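You operate a simulated robot arm through the tools that you are given. There is no shell and no other tool. Be economical: measure what you need, move in short steps, check, and stop when the job is done.

You run a simulated two-armed robot. Do the job below in one go: nothing can be reset, and whatever is moved stays where it is left.

Task
Pick up the epoxy brush with one hand, pass it to the other hand and put it on the reshaft bench shelf.

It is judged by the outcome, as a careful person would: the job done as asked, and still so three seconds after it is handed in. It fails if anything else is knocked over, pushed out of place, dropped, spilled or broken.

Robot
Two 7-joint arms with two-finger parallel grippers on one trunk, on a base that drives. Base frame: it is fixed to the floor where the robot stands at the start and does not move with it; the origin is under the middle of the robot, x ahead of it, y to its left, z up. Units: mm, degrees, N and s.
The left shoulder is at the start at [50, 165, 1155], the right one opposite. With the tool pointing down near the work surface each hand reaches from about 240 to 700 mm from the robot's upright axis, wherever it stands, measured 20 degrees to its own side. Places, roughly: reshaft bench shelf [500, 0, 400]. Payload 3.91 kg a hand.
The TCP of each hand is the grasp point between the finger pads, 30 mm short of the fingertips. In the tool frame z runs along the fingers and y along their closing line. The gripper opens to 110 mm. The fingers are 20 mm wide and 10 mm thick; the gripper's body (48 by 112 mm) begins 55 mm behind the TCP.
Orientation is that of the tool frame in the base frame, as a unit quaternion [w, x, y, z]. With the fingers straight down and closing along the base's y, the tool's x points along the base's -x, its y along +y and its z along -z.

Tools
- The arms move only by the tool step_arm. It takes "left_series", "right_series" or both (then of equal length, played together; a hand with none holds still); each is a list of rows, each a list of 6 numbers: the shift along the tool's x, y, z in mm, then the turn, a rotation vector about the tool's x, y, z in degrees. In form: [[x, y, z, wx, wy, wz], ...]. A call has 1 to 12 rows; each row shifts and turns the commanded pose from where the row before left it, along the tool's axes as they then stand. "left_claw" and "right_claw" are, for a hand that has rows, the opening, from 0 (shut) to 1 (fully open), set as the call begins (left out, the last holds). A row lasts 0.2 s, in which the tool goes at most 50 mm and 8.6 degrees; a call with a longer step from one row to the next is refused whole, and so is a gripper value outside its range. Where a pose cannot be reached the arm comes as near as it can. A force on the tool above 40 N (or 10 N above the force at the start of the call, whichever is more), or a blocked arm, ends the call early, and 0.2 s more pass. Each finger travels about 45 mm/s and halts on what it meets, pressing with about 41 N; the grip force reading is that of the motor and also rises with nothing between the fingers. The clock runs only during rows and for 0.2 s after the last one: add rows that do not move to give the fingers time. The reply holds the time, the measured pose of the TCP, the force on the tool along the base axes, the opening and the grip force, in the units named above and with some noise, with the torque about the TCP (base axes, N m) and any sound that the robot's microphone picked up, and new pictures: "show" is both (left out), scene, wrist or none (wrist: the cameras of the hands that moved).
- Cameras (640 x 400 px; columns grow to the right, rows downward): "scene" is now at [122, 21.9, 1310.1]; the picture's right is [0.16, -0.99, 0.00], its down [-0.67, -0.11, -0.73] and it looks along [0.73, 0.12, -0.68] (base axes); focal length 243 px, centre (320, 200). "left" rides on the left gripper at [72, -17, -103] in its tool frame; the picture's right is [0.23, 0.97, 0.00], its down [-0.76, 0.18, -0.62] and it looks along [-0.61, 0.14, 0.78] (tool axes); focal length 222 px, centre (320, 200). "right" rides on the right gripper at [72, 17, -103] in its tool frame; the picture's right is [-0.23, 0.97, 0.00], its down [-0.76, -0.18, -0.62] and it looks along [-0.61, -0.14, 0.78] (tool axes); focal length 222 px, centre (320, 200).
- raise_lower(by): slides the trunk up (or, below 0, down) by that many mm; the arms and the scene camera ride with it, the base frame stays. It gives what a move gives, with no picture.
- roll_base(legs): drives the robot by 1 to 6 legs, each [ahead, left, turn to the left] in mm, mm and degrees, along the robot's own axes; the way and the turn of a leg run together, so that a leg with both is an arc; at most 1500 mm and 180 degrees a leg. The arms and the cameras ride along, it lands a little off, and it stops where it bumps. It gives what a move gives, and a new picture of the scene camera.
- pan_tilt(pan, tilt): turns the head with the scene camera to pan (to the left, within 80 degrees either way) and tilt (down, from -29 to 69), counted from straight ahead of the robot. It gives what a move gives, and a new picture of the scene camera.
- measure_at(camera, pixels): for up to 12 pixels [column, row] of the newest picture of that camera ("zoom" is the newest enlarged one), the place [x, y, z] in the base frame of the surface seen there, good to about 2 mm, but the place of the scene camera against the robot may be out by one fixed shift of up to 18 mm in any direction. The clock stands still meanwhile.
- enlarge(camera, box): a new picture of the part [left, top, right, bottom] of that camera's present view, enlarged. The clock stands still meanwhile.
- finish_job(): hands the job in; it is judged then, once.

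Go step by step. Measure first, check grasps and placings, and put right what went wrong. The budget is 80 turns and 260 pictures, counting those below and the enlarged ones. Unless the task says otherwise, let go and move clear before handing in, and close with one line.

The tools are called after "Call:" as name(argument=value, ...) on one line, values as JSON. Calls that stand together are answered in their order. step_arm: Moves the arms, as the interface text tells. Its arguments: {"type":"object","properties":{"left_series":{"type":"array","items":{"type":"array","items":{"type":"number"}}},"left_claw":{"type":"number"},"right_series":{"type":"array","items":{"type":"array","items":{"type":"number"}}},"right_claw":{"type":"number"},"show":{"type":"string","enum":["both","scene","wrist","none"]}},"required":[]} The other tools are called the same way: raise_lower (by) slides the trunk up or down; roll_base (legs) drives the base; pan_tilt (pan, tilt) turns the head that bears the scene camera; measure_at (camera, pixels) gives the place of the surface under pixels of a picture; enlarge (camera, box) takes an enlarged picture of a part of a camera's view; finish_job () hands the job in.

At the start:

```text
time: 0.0
left_ee_pos: [393.5, 283.2, 1149.8]
left_ee_rot: [0.0, -0.001, 1.0, 0.001]
left_wrist_force: [-0.5, 0.8, -0.6]
left_ft_torque: [-0.01, 0.0, -0.03]
left_grip_width: 109.9
left_grasp_force: 0.1
right_ee_pos: [411.4, -61.7, 1113.7]
right_ee_rot: [0.0, 0.0, 1.0, 0.0]
right_wrist_force: [0.1, 0.6, 0.3]
right_ft_torque: [-0.01, -0.04, 0.0]
right_grip_width: 110.1
right_grasp_force: 0.0
trunk travel left (down, up): [-375.0, 128.0]
robot x, y, heading: [1.2, 3.4, 0.3]
head pan, tilt: [9.1, 42.7]
```

scene: 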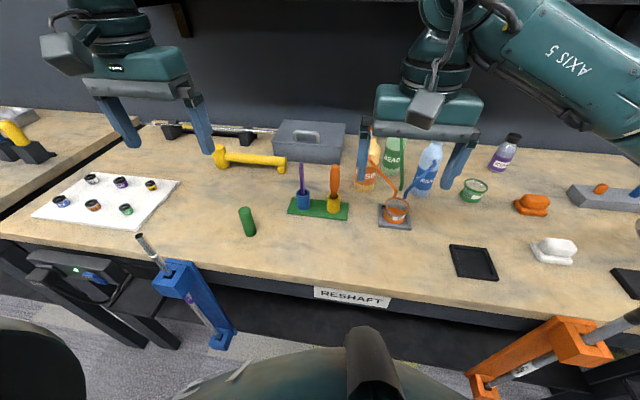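
right: 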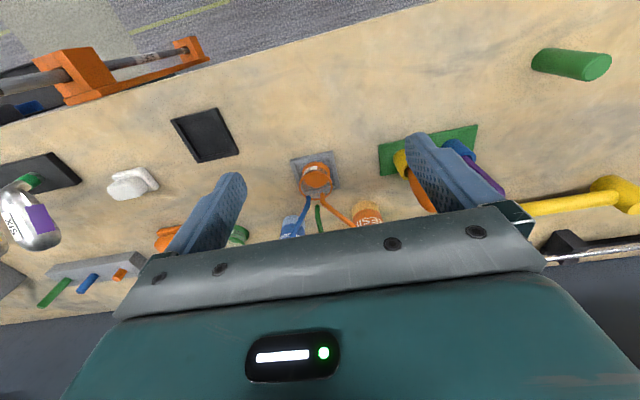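
left: 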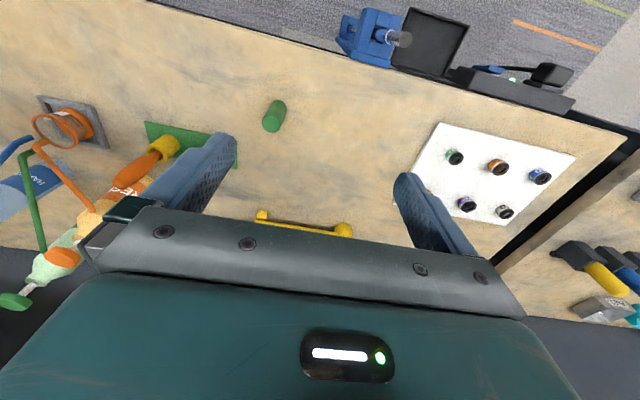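

The scene shows a green rack near (318,205) holding two upright tools, and a cup near (395,212) with sticks in it. I'll enlarge both areas to find the epoxy brush.

Call:
enlarge(camera="scene", box=[220, 120, 380, 260])

Call:
enlarge(camera="scene", box=[340, 120, 500, 240])

Call:
enlarge(camera="left", box=[0, 60, 260, 320])

```text
2.86 times, centred on (300, 190) of scene
```

zoom: 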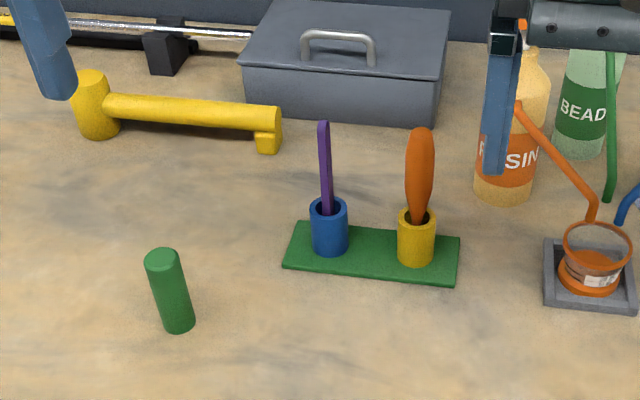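

```text
3.33 times, centred on (420, 180) of scene
```

zoom: 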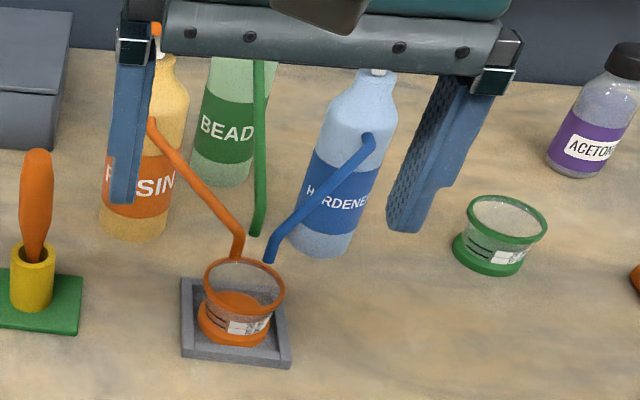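

```text
1.54 times, centred on (130, 190) of left
```

zoom: 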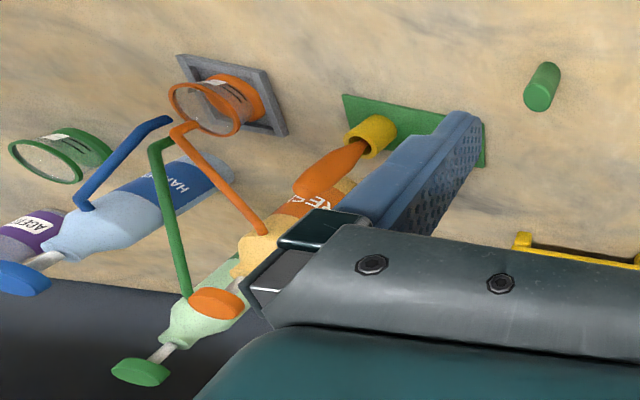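

The rack holds a purple flat stick and an orange bulbed handle, and the sticks by the cup turn out to be pump spouts. Before choosing, I'll look at the right side of the bench for other brush-like things.

Call:
pan_tilt(pan=-40, tilt=40)

Call:
enlarge(camera="right", box=[0, 140, 200, 320])

Call:
enlarge(camera="right", box=[360, 100, 540, 220])

```text
time: 1.2
left_ee_pos: [393.2, 282.9, 1149.8]
left_ee_rot: [0.0, 0.0, 1.0, 0.0]
left_wrist_force: [-0.4, -0.1, 0.1]
left_ft_torque: [0.02, 0.02, 0.01]
left_grip_width: 110.0
left_grasp_force: 0.0
right_ee_pos: [411.8, -62.6, 1113.9]
right_ee_rot: [0.0, 0.0, 1.0, 0.0]
right_wrist_force: [-0.3, 0.0, -0.4]
right_ft_torque: [0.0, 0.03, 0.01]
right_grip_width: 109.8
right_grasp_force: 0.0
trunk travel left (down, up): [-375.0, 128.0]
robot x, y, heading: [-0.5, -0.2, -0.0]
head pan, tilt: [-40.0, 40.0]
```

scene: 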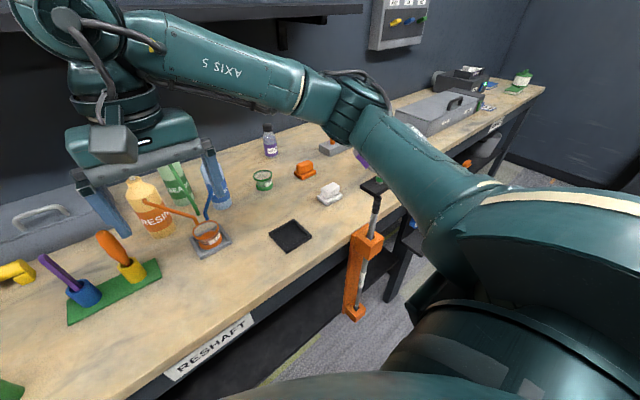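

```text
2.22 times, centred on (100, 230) of right
```

zoom: 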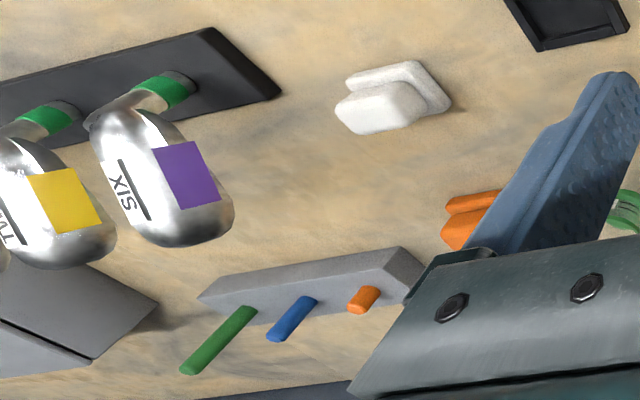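

```text
3.33 times, centred on (450, 160) of right
```

zoom: 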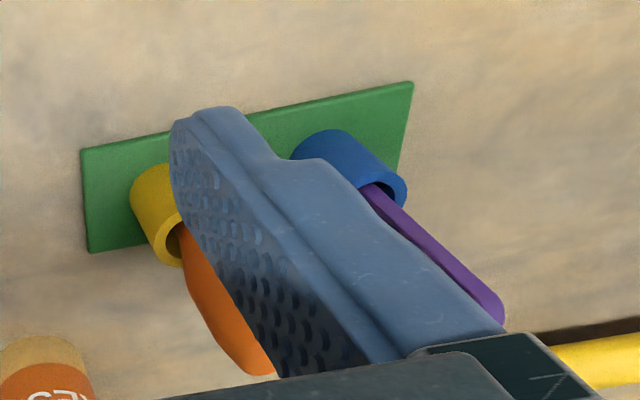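

The orange bulbed handle in the yellow cup looks like a brush handle, and the purple one is a plain flat stick. Next I'll point the head back and measure.

Call:
pan_tilt(pan=0, tilt=50)

```text
time: 2.2
left_ee_pos: [394.5, 284.0, 1150.0]
left_ee_rot: [0.0, 0.0, 1.0, 0.0]
left_wrist_force: [-1.0, 1.1, -0.3]
left_ft_torque: [0.0, 0.02, -0.02]
left_grip_width: 109.8
left_grasp_force: 0.1
right_ee_pos: [411.5, -62.6, 1114.2]
right_ee_rot: [0.0, 0.0, 1.0, 0.0]
right_wrist_force: [0.4, 0.2, 0.2]
right_ft_torque: [-0.01, 0.01, 0.0]
right_grip_width: 110.1
right_grasp_force: 0.0
trunk travel left (down, up): [-375.0, 128.0]
robot x, y, heading: [-0.9, -0.2, -0.3]
head pan, tilt: [0.0, 50.0]
```

scene: 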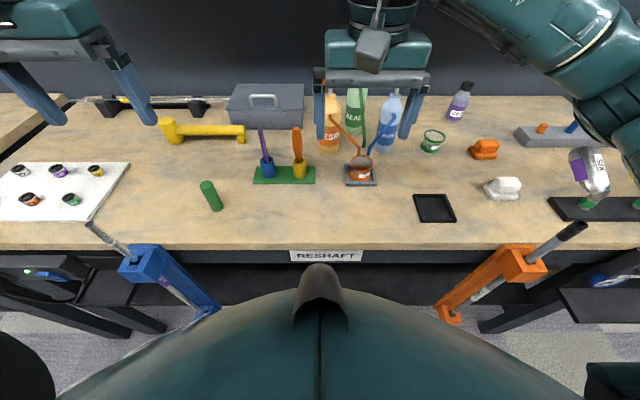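

Call:
enlarge(camera="scene", box=[230, 110, 390, 210])

Call:
measure_at(camera="scene", pixels=[[297, 130], [298, 145], [300, 165], [300, 176], [262, 132], [268, 170], [326, 244], [326, 256], [300, 275], [254, 182], [314, 182], [330, 140]])

Call:
measure_at(camera="right", pixels=[[425, 205], [405, 165], [398, 158], [382, 165], [500, 190], [395, 172], [408, 183]])

Call:
measure_at(camera="left", pixels=[[125, 178], [140, 165], [155, 152], [160, 150], [170, 143], [115, 187]])

```text
4.00 times, centred on (310, 160) of scene
```

zoom: 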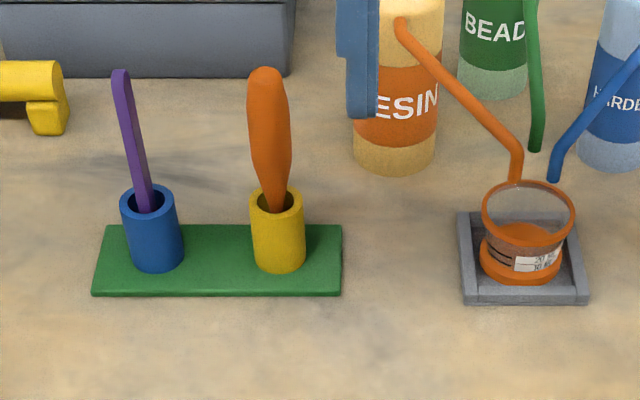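

```text
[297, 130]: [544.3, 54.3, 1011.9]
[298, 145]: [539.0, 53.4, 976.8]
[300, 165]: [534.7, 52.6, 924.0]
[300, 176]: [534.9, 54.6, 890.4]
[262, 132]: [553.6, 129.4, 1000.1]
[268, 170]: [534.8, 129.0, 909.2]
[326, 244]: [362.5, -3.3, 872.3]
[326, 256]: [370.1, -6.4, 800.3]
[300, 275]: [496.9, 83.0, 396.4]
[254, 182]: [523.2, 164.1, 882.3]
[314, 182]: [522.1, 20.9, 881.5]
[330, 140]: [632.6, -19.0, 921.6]
```

```text
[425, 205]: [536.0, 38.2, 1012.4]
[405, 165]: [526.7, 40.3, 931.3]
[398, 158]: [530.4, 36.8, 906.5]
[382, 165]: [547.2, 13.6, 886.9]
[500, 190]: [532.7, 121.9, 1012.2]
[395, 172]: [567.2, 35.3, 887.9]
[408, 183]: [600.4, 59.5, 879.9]
```

```text
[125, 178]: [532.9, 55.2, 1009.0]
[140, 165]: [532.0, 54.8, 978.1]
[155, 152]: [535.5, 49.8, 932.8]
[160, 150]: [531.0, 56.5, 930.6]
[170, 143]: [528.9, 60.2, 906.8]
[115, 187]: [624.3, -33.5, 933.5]
```

The handle stands at about (538, 47), from the cup rim at z≈930 to its top at z≈1020. I'll measure the resin spout nearby and narrow the x position before picking from above with the left hand.

Call:
measure_at(camera="zoom", pixels=[[400, 25], [440, 75], [500, 130], [515, 165], [268, 75], [270, 110], [275, 160], [276, 200], [252, 110], [290, 110], [276, 250], [122, 80]])

Call:
enlarge(camera="scene", box=[180, 240, 480, 330])

```text
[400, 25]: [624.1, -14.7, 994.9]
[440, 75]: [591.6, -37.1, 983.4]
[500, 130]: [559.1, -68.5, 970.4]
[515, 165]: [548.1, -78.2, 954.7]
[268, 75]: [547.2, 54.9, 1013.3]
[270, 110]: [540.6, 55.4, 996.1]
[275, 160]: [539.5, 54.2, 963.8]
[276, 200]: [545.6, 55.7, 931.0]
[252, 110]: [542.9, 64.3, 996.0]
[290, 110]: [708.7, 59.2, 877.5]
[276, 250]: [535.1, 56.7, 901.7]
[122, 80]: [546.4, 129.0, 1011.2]
```

```text
2.13 times, centred on (330, 285) of scene
```

zoom: 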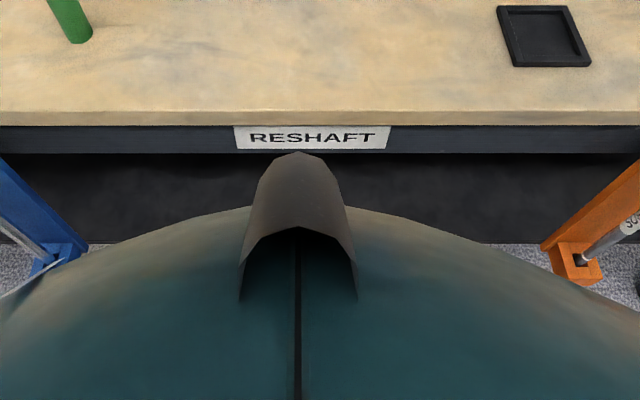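

The spout (z≤995, y<-14) leaves enough room for a narrowed left gripper. I'll bring the left hand above the brush and check from there.

Call:
step_arm(left_series=[[-24.4, -39.5, 0, 0, 0, 0], [-24.4, -39.5, 0, 0, 0, 0], [-24.4, -39.5, 0, 0, 0, 0], [-24.4, -39.5, 0, 0, 0, 0], [-24.4, -39.5, 0, 0, 0, 0], [-24.4, -39.5, 0, 0, 0, 0], [0, 0, 25, 0, 0, 0], [0, 0, 25, 0, 0, 0], [0, 0, 0, 0, 0, 0]], left_claw=0.55, show="both")

```text
time: 4.2
left_ee_pos: [476.0, 149.5, 1093.3]
left_ee_rot: [0.0, 0.0, 1.0, 0.0]
left_wrist_force: [0.0, -1.4, -0.7]
left_ft_torque: [-0.02, 0.03, 0.01]
left_grip_width: 60.6
left_grasp_force: 0.0
left hand out of reach, approached as far as the arm can: row 4, 5, 6
right_ee_pos: [411.2, -61.3, 1114.0]
right_ee_rot: [0.0, -0.001, 1.0, 0.0]
right_wrist_force: [-0.5, 0.2, 0.0]
right_ft_torque: [-0.02, -0.01, 0.0]
right_grip_width: 110.2
right_grasp_force: 0.1
trunk travel left (down, up): [-375.0, 128.0]
robot x, y, heading: [-2.3, -2.9, -0.0]
head pan, tilt: [0.0, 50.0]
```

scene: 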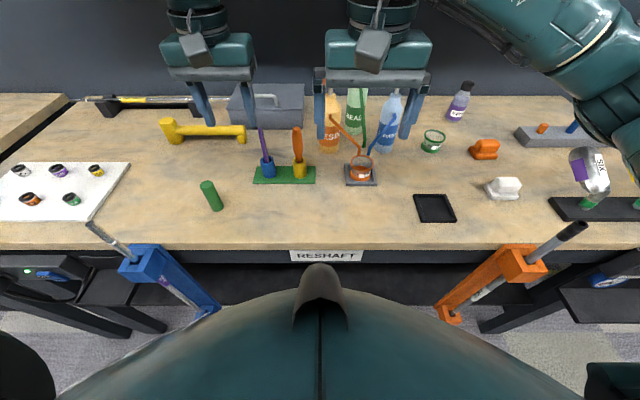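
left: 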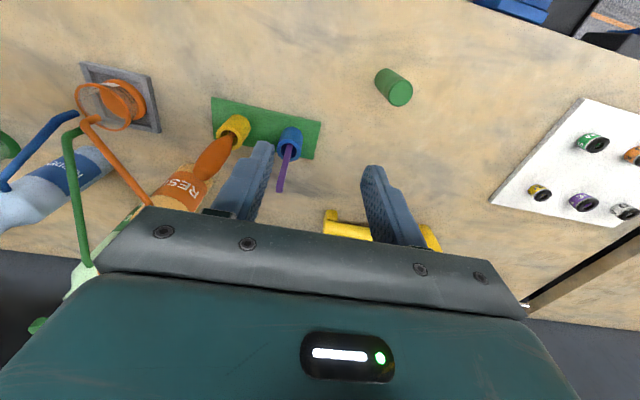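

The left hand stopped at (476,149), well short of the brush. I'll hold still one row to see where it settles.

Call:
step_arm(left_series=[[0, 0, 0, 0, 0, 0], [-10, -15, 0, 0, 0, 0], [-10, -15, 0, 0, 0, 0]], show="none")

```text
time: 5.0
left_ee_pos: [479.6, 142.3, 1092.5]
left_ee_rot: [0.001, 0.0, 1.0, 0.0]
left_wrist_force: [-0.4, -0.6, 0.5]
left_ft_torque: [0.01, 0.01, 0.01]
left_grip_width: 60.6
left_grasp_force: 0.1
left hand out of reach, approached as far as the arm can: row 2, 3
right_ee_pos: [410.9, -61.5, 1113.6]
right_ee_rot: [0.0, 0.0, 1.0, 0.0]
right_wrist_force: [0.4, 0.0, -0.7]
right_ft_torque: [0.0, 0.01, -0.01]
right_grip_width: 110.0
right_grasp_force: 0.1
trunk travel left (down, up): [-375.0, 128.0]
robot x, y, heading: [-2.4, -3.2, 0.1]
head pan, tilt: [0.0, 50.0]
```

The left hand can't cross to this point tool-down, since it reaches best about 20° to its own side. I'll retract it a little and turn the base right so the brush falls in that zone.

Call:
step_arm(left_series=[[25, 10, -20, 0, 0, 0], [25, 10, -20, 0, 0, 0], [25, 10, -10, 0, 0, 0], [0, 0, 0, 0, 0, 0]], show="none")

Call:
roll_base(legs=[[0, 0, -18]])

```text
time: 6.0
left_ee_pos: [403.3, 174.3, 1143.1]
left_ee_rot: [0.001, -0.001, 1.0, -0.001]
left_wrist_force: [0.3, 1.2, 0.1]
left_ft_torque: [0.01, -0.02, 0.02]
left_grip_width: 60.7
left_grasp_force: 0.0
right_ee_pos: [412.4, -61.7, 1113.5]
right_ee_rot: [0.0, 0.0, 1.0, 0.0]
right_wrist_force: [-0.6, -0.2, -0.7]
right_ft_torque: [0.02, 0.01, 0.01]
right_grip_width: 110.0
right_grasp_force: 0.0
trunk travel left (down, up): [-375.0, 128.0]
robot x, y, heading: [-1.3, 1.1, -0.1]
head pan, tilt: [0.0, 50.0]
```

```text
time: 7.4
left_ee_pos: [436.2, 42.3, 1142.0]
left_ee_rot: [0.0, 0.154, 0.988, 0.0]
left_wrist_force: [0.2, 0.1, 0.1]
left_ft_torque: [0.01, -0.02, -0.01]
left_grip_width: 60.5
left_grasp_force: 0.1
right_ee_pos: [373.4, -184.4, 1113.0]
right_ee_rot: [0.0, 0.155, 0.988, 0.0]
right_wrist_force: [-0.3, 0.1, -0.2]
right_ft_torque: [0.01, -0.01, 0.02]
right_grip_width: 109.9
right_grasp_force: 0.1
trunk travel left (down, up): [-375.0, 128.0]
robot x, y, heading: [-1.4, 1.6, -17.8]
head pan, tilt: [0.0, 50.0]
```

scene: 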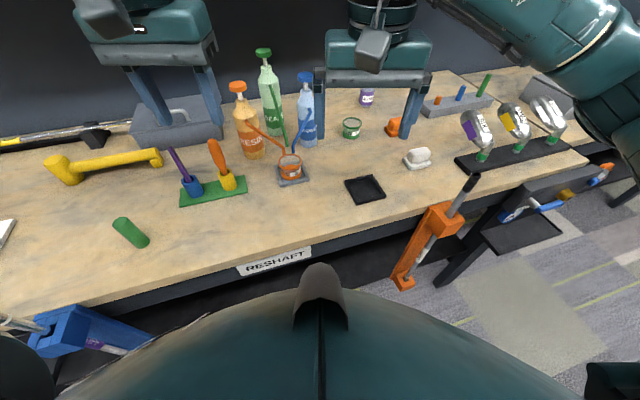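

The turn landed well, and the brush is now about 100 mm ahead of the left hand. I'll move above it and lower a little.

Call:
step_arm(left_series=[[-24.4, 9, 10, 0, 0, 0], [-24.4, 9, 10, 0, 0, 0], [-24.4, 9, 10, 0, 0, 0], [-24.4, 9, 10, 0, 0, 0], [0, 0, 0, 0, 0, 0]], show="both")

```text
time: 8.6
left_ee_pos: [539.8, 47.4, 1100.9]
left_ee_rot: [-0.001, 0.154, 0.988, 0.0]
left_wrist_force: [0.0, -0.4, -0.5]
left_ft_torque: [0.0, -0.02, 0.0]
left_grip_width: 60.5
left_grasp_force: 0.1
right_ee_pos: [373.3, -183.6, 1114.1]
right_ee_rot: [0.0, 0.154, 0.988, 0.0]
right_wrist_force: [0.8, 0.1, -0.3]
right_ft_torque: [-0.01, 0.01, -0.02]
right_grip_width: 109.9
right_grasp_force: 0.1
trunk travel left (down, up): [-375.0, 128.0]
robot x, y, heading: [1.0, 1.4, -18.0]
head pan, tilt: [0.0, 50.0]
```

scene: 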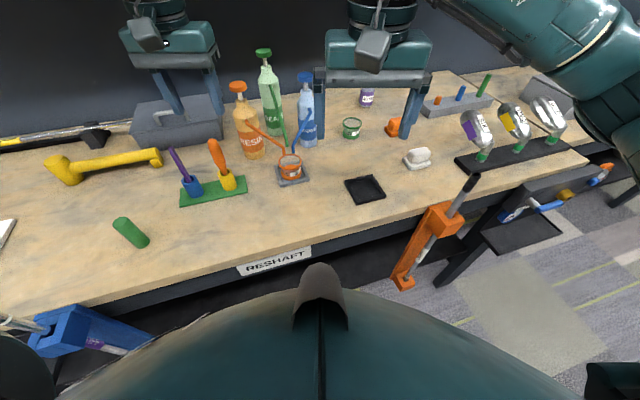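
left: 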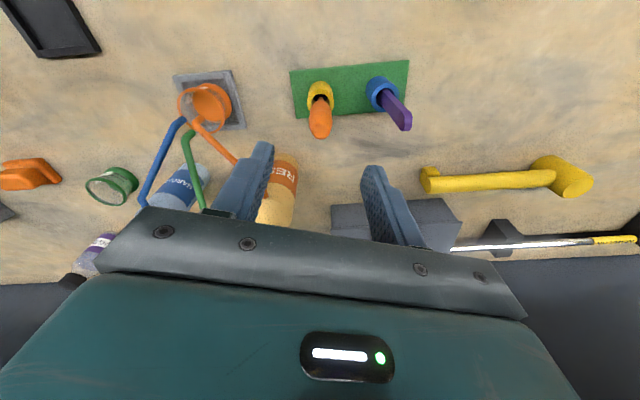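

The brush top is at (320,130) and the fingers are centred around column 318. I'll measure it from this camera.

Call:
measure_at(camera="left", pixels=[[320, 132], [320, 122], [319, 112], [319, 104], [313, 120], [328, 120], [405, 125], [310, 85], [333, 100]])

Call:
enlarge(camera="left", box=[260, 50, 440, 170])

```text
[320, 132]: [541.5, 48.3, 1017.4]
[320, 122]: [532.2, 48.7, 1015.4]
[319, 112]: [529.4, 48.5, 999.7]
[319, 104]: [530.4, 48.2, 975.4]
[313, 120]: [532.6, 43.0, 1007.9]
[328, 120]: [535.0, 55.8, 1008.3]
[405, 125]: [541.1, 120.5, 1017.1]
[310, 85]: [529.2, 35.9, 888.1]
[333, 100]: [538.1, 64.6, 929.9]
```

```text
3.33 times, centred on (350, 110) of left
```

zoom: 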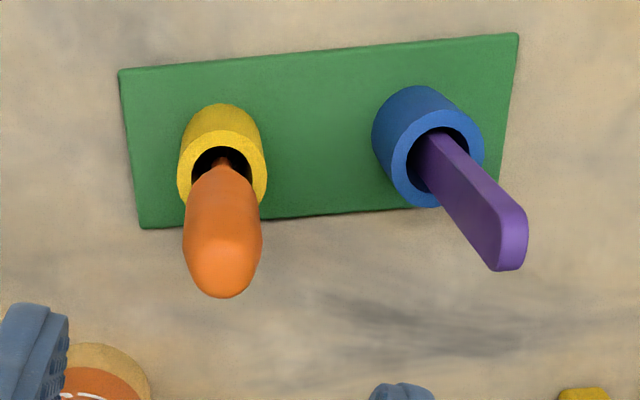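

The brush centre is about (539.5, 48.5), right under the TCP, with its top at z≈1018. I'll lower to z≈1004 and close.

Call:
step_arm(left_series=[[0, 0, 24, 0, 0, 0], [0, 0, 24, 0, 0, 0], [0, 0, 24, 0, 0, 0], [0, 0, 24, 0, 0, 0], [0, 0, 0, 0, 0, 0]], show="wrist")

Call:
step_arm(left_series=[[0, 0, 0, 0, 0, 0], [0, 0, 0, 0, 0, 0], [0, 0, 0, 0, 0, 0], [0, 0, 0, 0, 0, 0], [0, 0, 0, 0, 0, 0], [0, 0, 0, 0, 0, 0]], left_claw=0, show="wrist")

```text
time: 9.8
left_ee_pos: [540.8, 49.4, 1006.6]
left_ee_rot: [0.0, 0.154, 0.988, 0.001]
left_wrist_force: [0.7, -0.9, 0.1]
left_ft_torque: [-0.04, 0.01, 0.0]
left_grip_width: 60.5
left_grasp_force: 0.0
right_ee_pos: [373.8, -185.3, 1113.8]
right_ee_rot: [0.0, 0.154, 0.988, 0.001]
right_wrist_force: [-0.1, 0.2, -0.9]
right_ft_torque: [-0.01, -0.01, 0.0]
right_grip_width: 110.1
right_grasp_force: 0.1
trunk travel left (down, up): [-375.0, 128.0]
robot x, y, heading: [-3.6, 3.4, -17.6]
head pan, tilt: [0.0, 50.0]
```

left: 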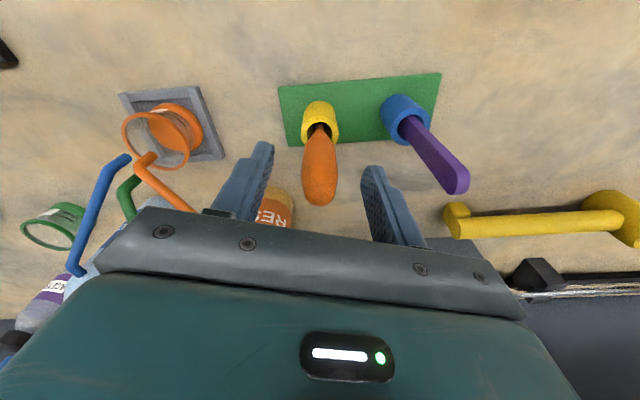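

```text
time: 11.2
left_ee_pos: [541.1, 50.5, 1005.9]
left_ee_rot: [0.0, 0.155, 0.988, 0.0]
left_wrist_force: [-0.1, -0.7, -0.8]
left_ft_torque: [-0.02, 0.01, 0.03]
left_grip_width: 19.3
left_grasp_force: 41.3
right_ee_pos: [374.0, -184.1, 1113.8]
right_ee_rot: [0.0, 0.154, 0.988, 0.0]
right_wrist_force: [-0.2, 0.3, -0.1]
right_ft_torque: [0.0, 0.0, 0.01]
right_grip_width: 110.1
right_grasp_force: 0.1
trunk travel left (down, up): [-375.0, 128.0]
robot x, y, heading: [-1.5, -0.8, -17.8]
head pan, tilt: [0.0, 50.0]
```

left: 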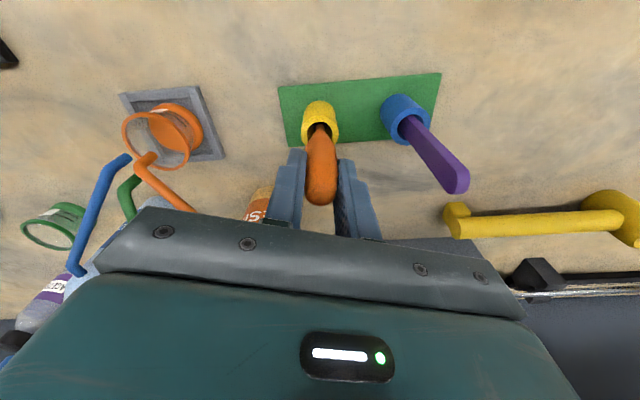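

The handle is gripped (19.3 mm, 41 N). I'll lift straight up.

Call:
step_arm(left_series=[[0, 0, -15, 0, 0, 0], [0, 0, -20, 0, 0, 0], [0, 0, -25, 0, 0, 0], [0, 0, -25, 0, 0, 0], [0, 0, -25, 0, 0, 0], [0, 0, -20, 0, 0, 0], [0, 0, 0, 0, 0, 0]], show="both")

```text
time: 12.8
left_ee_pos: [541.5, 48.0, 1136.2]
left_ee_rot: [0.0, 0.155, 0.988, 0.0]
left_wrist_force: [0.5, -0.1, -0.3]
left_ft_torque: [0.0, 0.04, 0.0]
left_grip_width: 19.0
left_grasp_force: 41.3
right_ee_pos: [372.6, -184.8, 1113.3]
right_ee_rot: [0.0, 0.155, 0.988, 0.0]
right_wrist_force: [0.2, -0.3, -0.1]
right_ft_torque: [-0.02, -0.01, 0.03]
right_grip_width: 110.1
right_grasp_force: 0.0
trunk travel left (down, up): [-375.0, 128.0]
robot x, y, heading: [2.8, -2.2, -18.0]
head pan, tilt: [0.0, 50.0]
```

scene: 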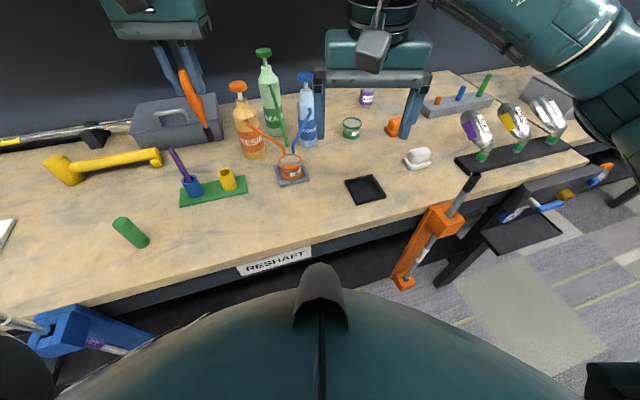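
left: 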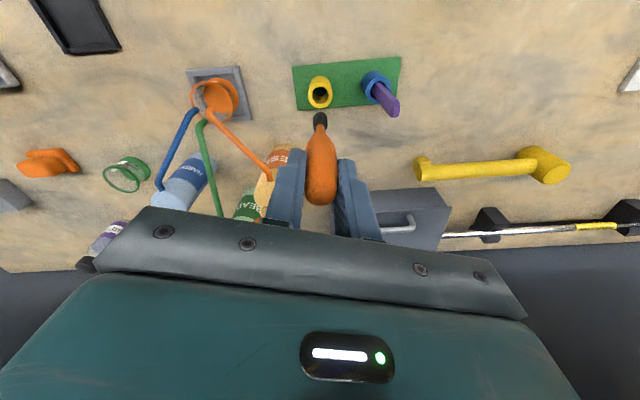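

The black bristles at (320,120) confirm it's the brush. I'll retract the hand, back away from the bench and straighten up.

Call:
step_arm(left_series=[[25, 0, -5, 0, 0, 0], [25, 0, -5, 0, 0, 0], [25, 0, -5, 0, 0, 0], [25, 0, 0, 0, 0, 0], [0, 0, 0, 0, 0, 0]], show="none")

Call:
roll_base(legs=[[-400, 0, 0], [0, 0, 18], [0, -122, 0]])

```text
time: 14.0
left_ee_pos: [446.4, 78.8, 1150.6]
left_ee_rot: [0.0, 0.154, 0.988, 0.0]
left_wrist_force: [0.4, -0.8, -0.3]
left_ft_torque: [0.01, -0.01, 0.03]
left_grip_width: 19.5
left_grasp_force: 40.6
right_ee_pos: [374.2, -184.3, 1114.5]
right_ee_rot: [-0.001, 0.155, 0.988, 0.001]
right_wrist_force: [-0.9, 0.0, -0.9]
right_ft_torque: [0.01, 0.05, 0.04]
right_grip_width: 109.8
right_grasp_force: 0.0
trunk travel left (down, up): [-375.0, 128.0]
robot x, y, heading: [1.3, 1.4, -17.6]
head pan, tilt: [0.0, 50.0]
```

```text
time: 18.4
left_ee_pos: [8.8, 216.0, 1150.7]
left_ee_rot: [0.0, -0.005, 1.0, 0.0]
left_wrist_force: [-0.3, 0.1, 0.0]
left_ft_torque: [0.02, -0.01, 0.01]
left_grip_width: 19.4
left_grasp_force: 41.0
right_ee_pos: [23.3, -57.7, 1114.3]
right_ee_rot: [0.0, -0.005, 1.0, 0.002]
right_wrist_force: [-0.2, -0.5, 0.5]
right_ft_torque: [0.03, -0.05, -0.01]
right_grip_width: 110.1
right_grasp_force: 0.1
trunk travel left (down, up): [-375.0, 128.0]
robot x, y, heading: [-389.0, -3.4, 0.7]
head pan, tilt: [0.0, 50.0]
```

scene: 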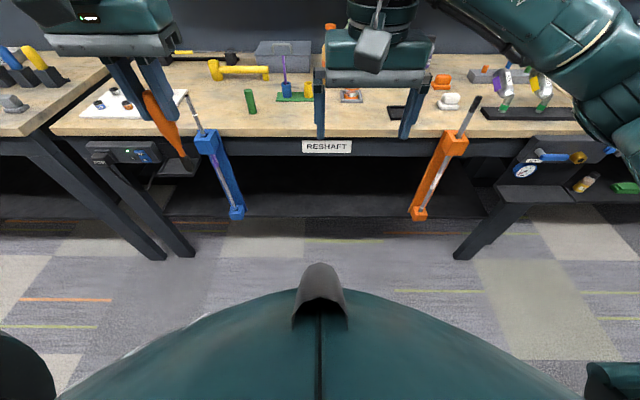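

Now the dark lower shelf shows between the blue and orange vices (rows ~160-215). I'll measure it.

Call:
measure_at(camera="scene", pixels=[[320, 200], [320, 212], [320, 190], [320, 175], [320, 160], [260, 205], [390, 205], [236, 212], [420, 215], [207, 150], [455, 140], [330, 152]])

Call:
enlarge(camera="scene", box=[190, 120, 470, 240])

Call:
pan_tilt(pan=0, tilt=25)

```text
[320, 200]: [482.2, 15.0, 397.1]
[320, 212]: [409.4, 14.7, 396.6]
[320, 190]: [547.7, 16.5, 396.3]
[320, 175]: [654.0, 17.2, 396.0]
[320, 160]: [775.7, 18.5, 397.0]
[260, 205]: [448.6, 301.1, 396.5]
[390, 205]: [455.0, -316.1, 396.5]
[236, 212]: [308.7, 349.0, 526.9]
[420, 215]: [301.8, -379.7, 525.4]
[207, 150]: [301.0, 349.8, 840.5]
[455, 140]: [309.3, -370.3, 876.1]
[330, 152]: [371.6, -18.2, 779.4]
```

```text
2.29 times, centred on (330, 180) of scene
```

zoom: 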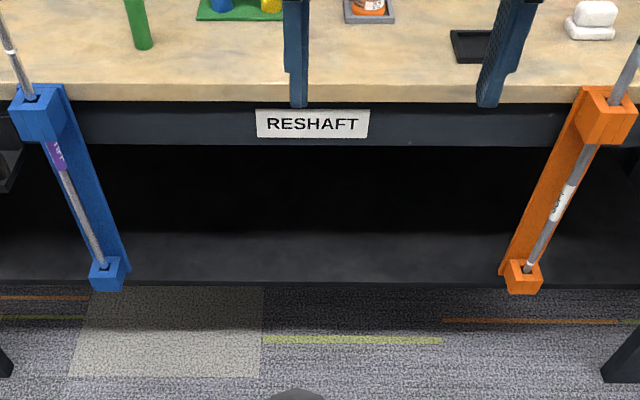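

```text
time: 19.3
left_ee_pos: [9.3, 215.1, 1151.4]
left_ee_rot: [0.0, -0.005, 1.0, 0.0]
left_wrist_force: [-0.1, -0.2, -1.1]
left_ft_torque: [0.03, 0.01, 0.03]
left_grip_width: 19.4
left_grasp_force: 41.2
right_ee_pos: [22.4, -56.8, 1115.1]
right_ee_rot: [0.0, -0.005, 1.0, 0.0]
right_wrist_force: [0.2, -0.1, 0.0]
right_ft_torque: [0.01, -0.03, -0.03]
right_grip_width: 109.9
right_grasp_force: 0.0
trunk travel left (down, up): [-375.0, 128.0]
robot x, y, heading: [-390.4, -0.4, 0.7]
head pan, tilt: [0.0, 25.0]
```

scene: 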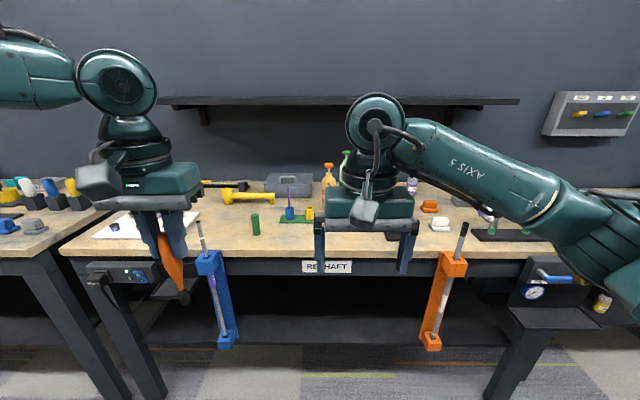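

The shelf surface is at z≈397, empty and open at x≈400–775 between the vices. Next I'll turn the right hand toward the handover pose, pointing left and closing along x: first a roll of +90°, then a pitch.

Call:
step_arm(right_series=[[0, 0, 0, 0, 0, 8.2], [0, 0, 0, 0, 0, 8.2], [0, 0, 0, 0, 0, 8.2], [0, 0, 0, 0, 0, 8.2], [0, 0, 0, 0, 0, 8.2], [0, 0, 0, 0, 0, 8.2], [0, 0, 0, 0, 0, 8.2], [0, 0, 0, 0, 0, 8.2], [0, 0, 0, 0, 0, 8.2], [0, 0, 0, 0, 0, 8.2], [0, 0, 0, 0, 0, 8]], right_claw=1, show="none")

Call:
step_arm(right_series=[[0, 0, 0, 0, 8.2, 0], [0, 0, 0, 0, 8.2, 0], [0, 0, 0, 0, 8.2, 0], [0, 0, 0, 0, 8.2, 0], [0, 0, 0, 0, 8.2, 0], [0, 0, 0, 0, 8.2, 0], [0, 0, 0, 0, 8.2, 0], [0, 0, 0, 0, 8.2, 0], [0, 0, 0, 0, 8.2, 0], [0, 0, 0, 0, 8.2, 0], [0, 0, 0, 0, 8, 0]], show="both")

```text
time: 21.7
left_ee_pos: [9.9, 216.0, 1151.5]
left_ee_rot: [-0.001, -0.005, 1.0, 0.0]
left_wrist_force: [0.3, 0.9, 0.2]
left_ft_torque: [0.02, -0.03, -0.02]
left_grip_width: 19.5
left_grasp_force: 40.8
right_ee_pos: [23.5, -58.0, 1113.1]
right_ee_rot: [0.001, 0.705, 0.71, 0.0]
right_wrist_force: [0.5, -0.4, 0.0]
right_ft_torque: [-0.01, 0.02, 0.0]
right_grip_width: 110.2
right_grasp_force: 0.1
trunk travel left (down, up): [-375.0, 128.0]
robot x, y, heading: [-394.8, 3.4, 0.6]
head pan, tilt: [0.0, 25.0]
```

```text
time: 24.1
left_ee_pos: [9.3, 215.3, 1150.0]
left_ee_rot: [0.0, -0.006, 1.0, 0.0]
left_wrist_force: [0.1, 0.3, -0.2]
left_ft_torque: [-0.04, 0.02, 0.02]
left_grip_width: 19.3
left_grasp_force: 40.9
right_ee_pos: [23.7, -58.5, 1113.9]
right_ee_rot: [-0.503, 0.497, 0.503, 0.497]
right_wrist_force: [-1.2, 1.2, -0.2]
right_ft_torque: [0.01, 0.01, 0.0]
right_grip_width: 110.2
right_grasp_force: 0.1
trunk travel left (down, up): [-375.0, 128.0]
robot x, y, heading: [-391.2, 0.6, 0.3]
head pan, tilt: [0.0, 25.0]
```

scene: 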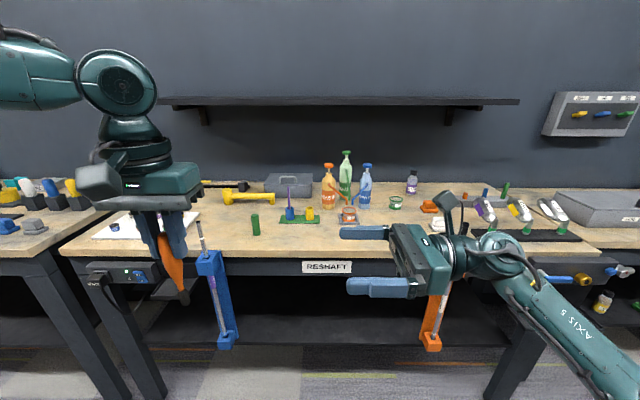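
right: 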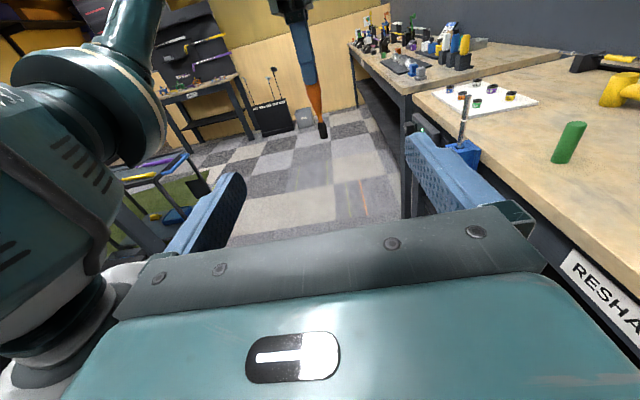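

The right hand now points left with its fingers straddling along x, and it sees the brush at (310,85). I'll measure it.

Call:
enlarge(camera="right", box=[260, 0, 380, 150])

Call:
measure_at(camera="right", pixels=[[314, 95], [318, 110], [321, 120], [322, 130], [322, 134], [311, 85], [323, 137]])

Call:
enlarge(camera="scene", box=[110, 190, 260, 320])

```text
2.67 times, centred on (320, 75) of right
```

zoom: 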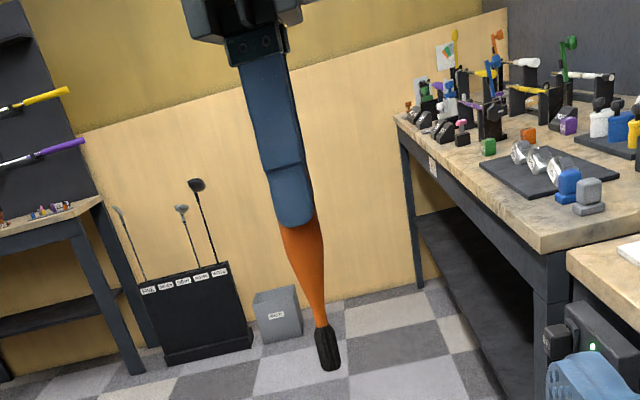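

```text
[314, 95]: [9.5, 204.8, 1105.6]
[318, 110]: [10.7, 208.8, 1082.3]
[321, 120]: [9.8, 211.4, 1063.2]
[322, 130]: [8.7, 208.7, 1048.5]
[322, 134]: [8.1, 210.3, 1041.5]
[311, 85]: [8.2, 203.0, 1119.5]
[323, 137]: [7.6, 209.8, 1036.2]
```

```text
3.08 times, centred on (185, 255) of scene
```

zoom: 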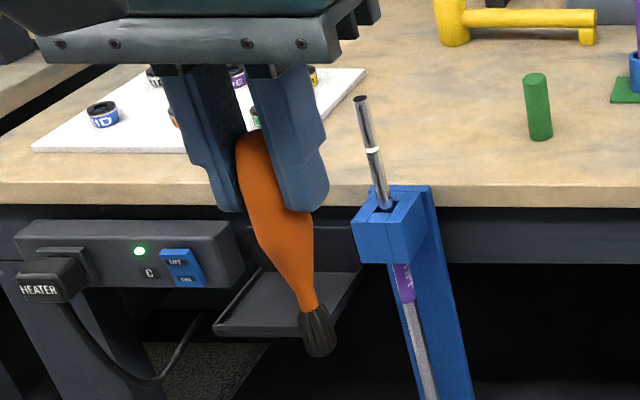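

The brush's axis is at about (9.5, 213), the left fingertips are at z≈1120 and the bristles run below z≈1060. I'll align at z=1100 and advance most of the way.

Call:
step_arm(right_series=[[-7, -7, 0, 0, 0, 0], [-7, -7, 0, 0, 0, 0], [0, 0, 35, 0, 0, 0], [0, 0, 35, 0, 0, 0], [0, 0, 35, 0, 0, 0], [0, 0, 35, 0, 0, 0], [0, 0, 30, 0, 0, 0], [0, 0, 0, 0, 0, 0]], show="both")

```text
time: 25.9
left_ee_pos: [9.6, 215.8, 1150.7]
left_ee_rot: [0.0, -0.005, 1.0, 0.0]
left_wrist_force: [-0.1, -0.6, -0.9]
left_ft_torque: [-0.01, 0.01, 0.03]
left_grip_width: 19.7
left_grasp_force: 41.0
right_ee_pos: [9.6, 112.7, 1099.6]
right_ee_rot: [-0.502, 0.498, 0.502, 0.498]
right_wrist_force: [-0.3, -1.4, 0.0]
right_ft_torque: [-0.01, -0.02, -0.05]
right_grip_width: 110.0
right_grasp_force: 0.1
trunk travel left (down, up): [-375.0, 128.0]
robot x, y, heading: [-388.5, 0.9, 0.5]
head pan, tilt: [0.0, 25.0]
```

scene: 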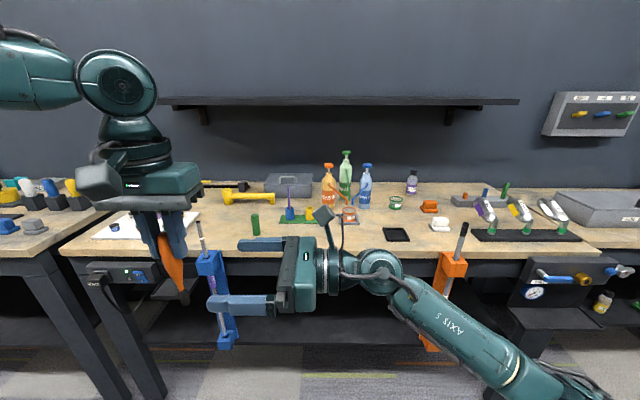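
right: 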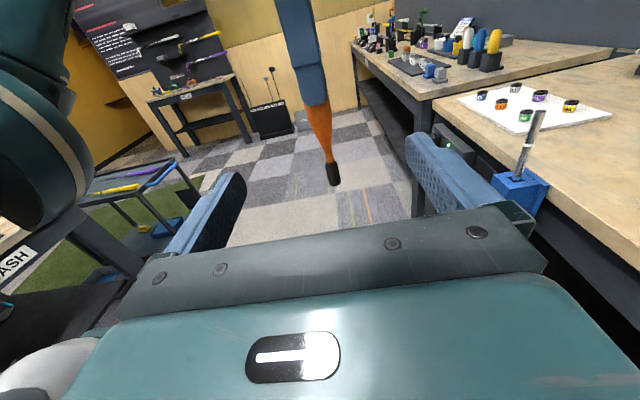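

The alignment looks right: the brush at (325,150) lies between the fingers. I'll advance the remaining 86 mm.

Call:
step_arm(right_series=[[0, 0, 25, 0, 0, 0], [0, 0, 25, 0, 0, 0], [0, 0, 20, 0, 0, 0], [0, 0, 16, 0, 0, 0], [0, 0, 0, 0, 0, 0]], show="both")

```text
time: 27.1
left_ee_pos: [9.8, 216.4, 1151.7]
left_ee_rot: [0.0, -0.005, 1.0, 0.001]
left_wrist_force: [0.4, 0.4, -0.9]
left_ft_torque: [0.0, 0.03, 0.0]
left_grip_width: 19.1
left_grasp_force: 41.1
right_ee_pos: [5.7, 201.2, 1097.8]
right_ee_rot: [-0.502, 0.498, 0.503, 0.498]
right_wrist_force: [-0.5, -0.1, 0.2]
right_ft_torque: [0.01, -0.01, 0.03]
right_grip_width: 110.1
right_grasp_force: 0.0
trunk travel left (down, up): [-375.0, 128.0]
robot x, y, heading: [-392.2, 2.5, 0.6]
head pan, tilt: [0.0, 25.0]
```

scene: 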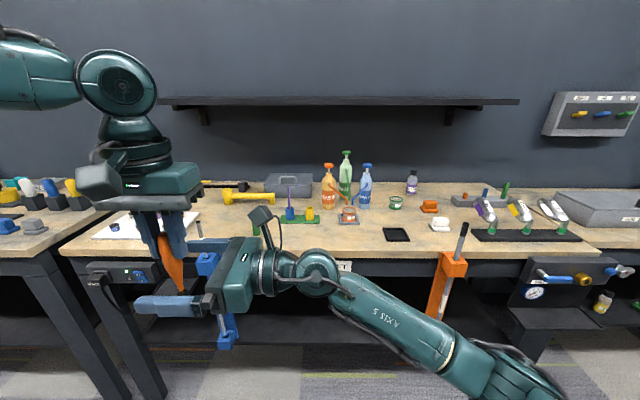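
right: 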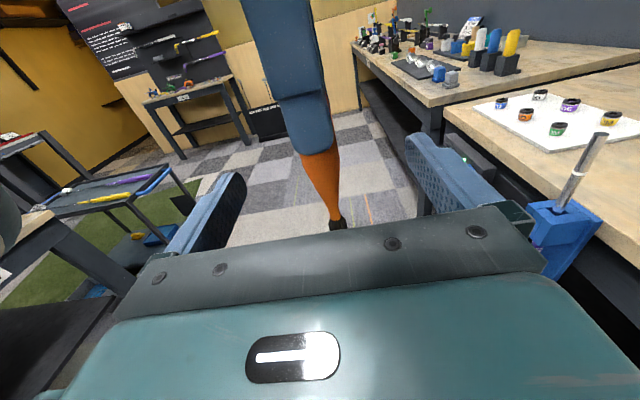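

The brush at (322,175) is between the open right fingers. I'll nudge +2 mm in x and close the right gripper.

Call:
step_arm(right_series=[[0, 2, 0, 0, 0, 0], [0, 0, 0, 0, 0, 0], [0, 0, 0, 0, 0, 0], [0, 0, 0, 0, 0, 0], [0, 0, 0, 0, 0, 0], [0, 0, 0, 0, 0, 0], [0, 0, 0, 0, 0, 0], [0, 0, 0, 0, 0, 0], [0, 0, 0, 0, 0, 0]], right_claw=0, show="both")

```text
time: 29.1
left_ee_pos: [9.8, 216.0, 1151.1]
left_ee_rot: [0.0, -0.006, 1.0, 0.0]
left_wrist_force: [-4.8, -1.5, 0.2]
left_ft_torque: [-0.05, 0.19, 0.08]
left_grip_width: 19.4
left_grasp_force: 41.3
right_ee_pos: [9.2, 199.1, 1098.0]
right_ee_rot: [0.502, -0.498, -0.502, -0.498]
right_wrist_force: [4.3, 2.0, -0.5]
right_ft_torque: [-0.08, 0.05, -0.11]
right_grip_width: 20.5
right_grasp_force: 41.4
trunk travel left (down, up): [-375.0, 128.0]
robot x, y, heading: [-389.0, 0.4, 0.6]
head pan, tilt: [0.0, 25.0]
```

scene: 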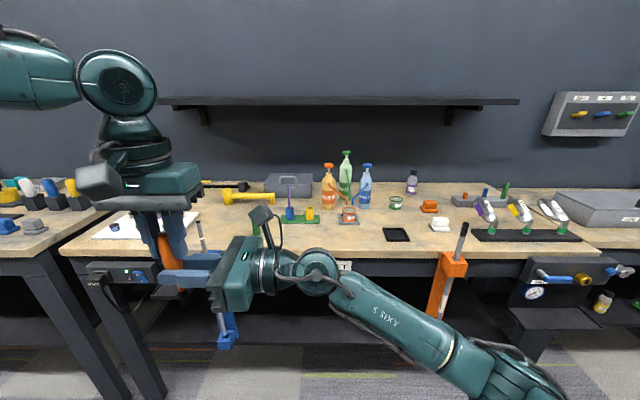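
right: 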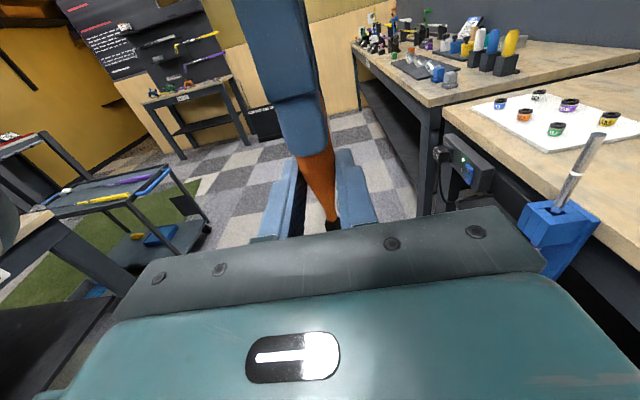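

Both hands hold the brush (right 20.5 mm, 41 N, with small internal forces). I'll open the left to about 55 mm and lift it clear.

Call:
step_arm(left_series=[[0, 0, 0, 0, 0, 0], [0, 0, 0, 0, 0, 0], [0, 0, 0, 0, 0, 0], [0, 0, 0, 0, 0, 0], [0, 0, -15, 0, 0, 0], [0, 0, -20, 0, 0, 0], [0, 0, -25, 0, 0, 0], [0, 0, -25, 0, 0, 0], [0, 0, 0, 0, 0, 0]], left_claw=0.5, show="both")

Call:
enlarge(camera="scene", box=[100, 200, 280, 330])

```text
time: 31.1
left_ee_pos: [8.7, 215.7, 1237.6]
left_ee_rot: [0.0, -0.006, 1.0, 0.0]
left_wrist_force: [-0.4, -0.6, 0.4]
left_ft_torque: [0.01, -0.01, -0.02]
left_grip_width: 55.0
left_grasp_force: 0.1
right_ee_pos: [8.9, 199.7, 1098.2]
right_ee_rot: [-0.503, 0.497, 0.503, 0.498]
right_wrist_force: [0.4, 0.0, 0.1]
right_ft_torque: [-0.04, -0.01, -0.01]
right_grip_width: 20.4
right_grasp_force: 40.8
trunk travel left (down, up): [-375.0, 128.0]
robot x, y, heading: [-389.8, 0.4, 0.6]
head pan, tilt: [0.0, 25.0]
```

scene: 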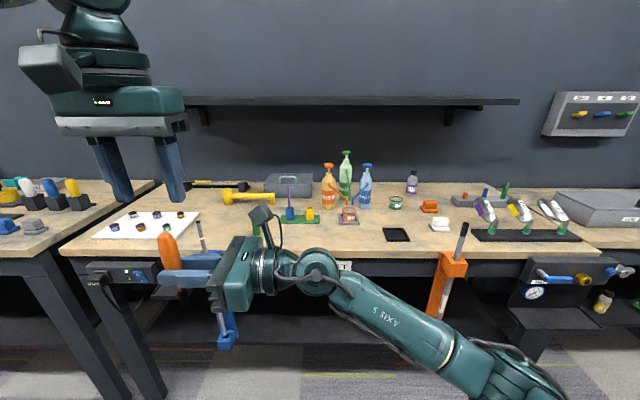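
left: 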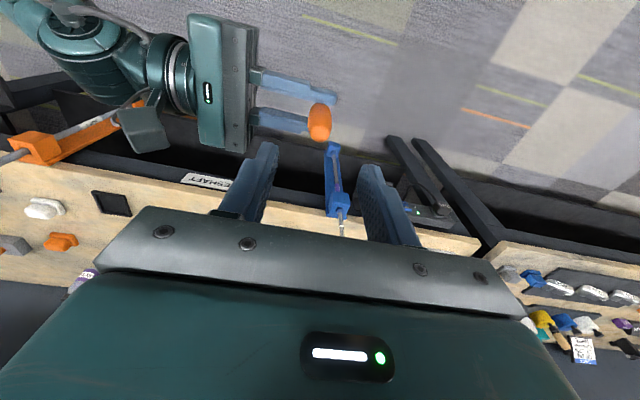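

```text
3.08 times, centred on (190, 265) of scene
```

zoom: 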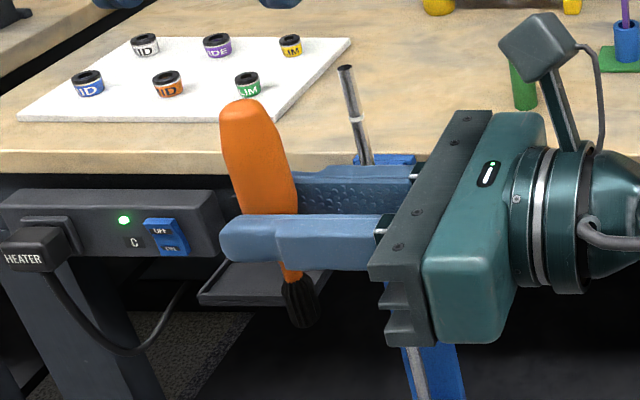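

The handover worked: the brush is firmly in the right hand with the bristles below it. I'll retract the right hand to the middle while pulling the left hand back.

Call:
step_arm(right_series=[[0, 0, -25, 0, 0, 0], [0, 0, -30, 0, 0, 0], [0, 0, -35, 0, 0, 0], [0, 0, -35, 0, 0, 0], [0, 0, -35, 0, 0, 0], [0, 0, -35, 0, 0, 0], [0, 0, -20, 0, 0, 0], [0, 0, 0, 0, 0, 0]], left_series=[[0, 0, 0, 0, 0, 0], [0, 0, 0, 0, 0, 0], [0, 0, 0, 0, 0, 0], [25, 10, 10, 0, 0, 0], [25, 10, 10, 0, 0, 0], [25, 10, 10, 0, 0, 0], [25, 10, 10, 0, 0, 0], [0, 0, 0, 0, 0, 0]], show="none")

Call:
step_arm(right_series=[[0, 0, 0, 0, -8.2, 0], [0, 0, 0, 0, -8.2, 0], [0, 0, 0, 0, -8.2, 0], [0, 0, 0, 0, -8.2, 0], [0, 0, 0, 0, -8.2, 0], [0, 0, 0, 0, -8.2, 0], [0, 0, 0, 0, -8.2, 0], [0, 0, 0, 0, -8.2, 0], [0, 0, 0, 0, -8.2, 0], [0, 0, 0, 0, -8.2, 0], [0, 0, 0, 0, -8, 0]], show="both")

```text
time: 32.9
left_ee_pos: [-90.9, 255.0, 1196.1]
left_ee_rot: [0.0, -0.005, 1.0, 0.0]
left_wrist_force: [-0.5, -0.5, -0.4]
left_ft_torque: [0.0, 0.04, -0.02]
left_grip_width: 55.2
left_grasp_force: 0.2
right_ee_pos: [12.2, -18.2, 1099.6]
right_ee_rot: [0.502, -0.497, -0.502, -0.498]
right_wrist_force: [0.6, -0.3, 0.1]
right_ft_torque: [0.0, 0.0, 0.02]
right_grip_width: 20.4
right_grasp_force: 40.9
trunk travel left (down, up): [-375.0, 128.0]
robot x, y, heading: [-384.4, 0.6, 0.5]
head pan, tilt: [0.0, 25.0]
```

```text
time: 35.3
left_ee_pos: [-90.8, 256.4, 1195.8]
left_ee_rot: [-0.001, -0.004, 1.0, 0.0]
left_wrist_force: [0.4, 0.4, 0.3]
left_ft_torque: [0.0, 0.02, -0.03]
left_grip_width: 54.9
left_grasp_force: 0.1
right_ee_pos: [9.7, -15.2, 1100.5]
right_ee_rot: [0.001, 0.704, 0.71, -0.002]
right_wrist_force: [0.2, -0.3, -0.5]
right_ft_torque: [0.0, -0.02, -0.02]
right_grip_width: 20.5
right_grasp_force: 40.7
trunk travel left (down, up): [-375.0, 128.0]
robot x, y, heading: [-391.9, -0.6, 0.9]
head pan, tilt: [0.0, 25.0]
```

scene: 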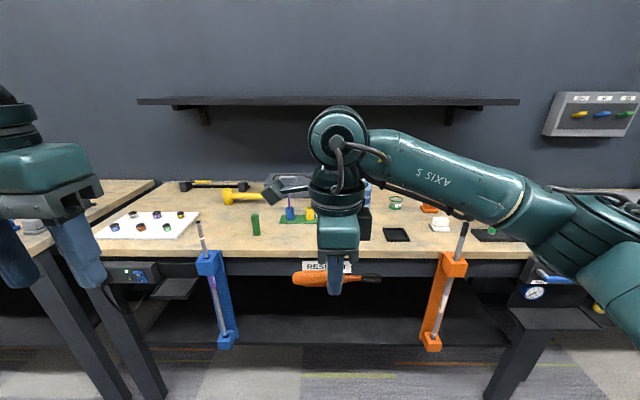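
right: 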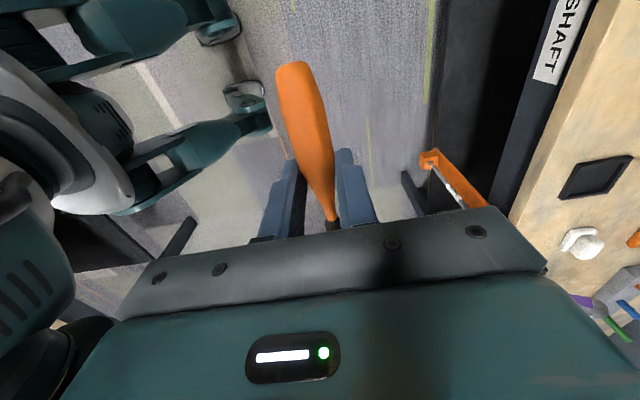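

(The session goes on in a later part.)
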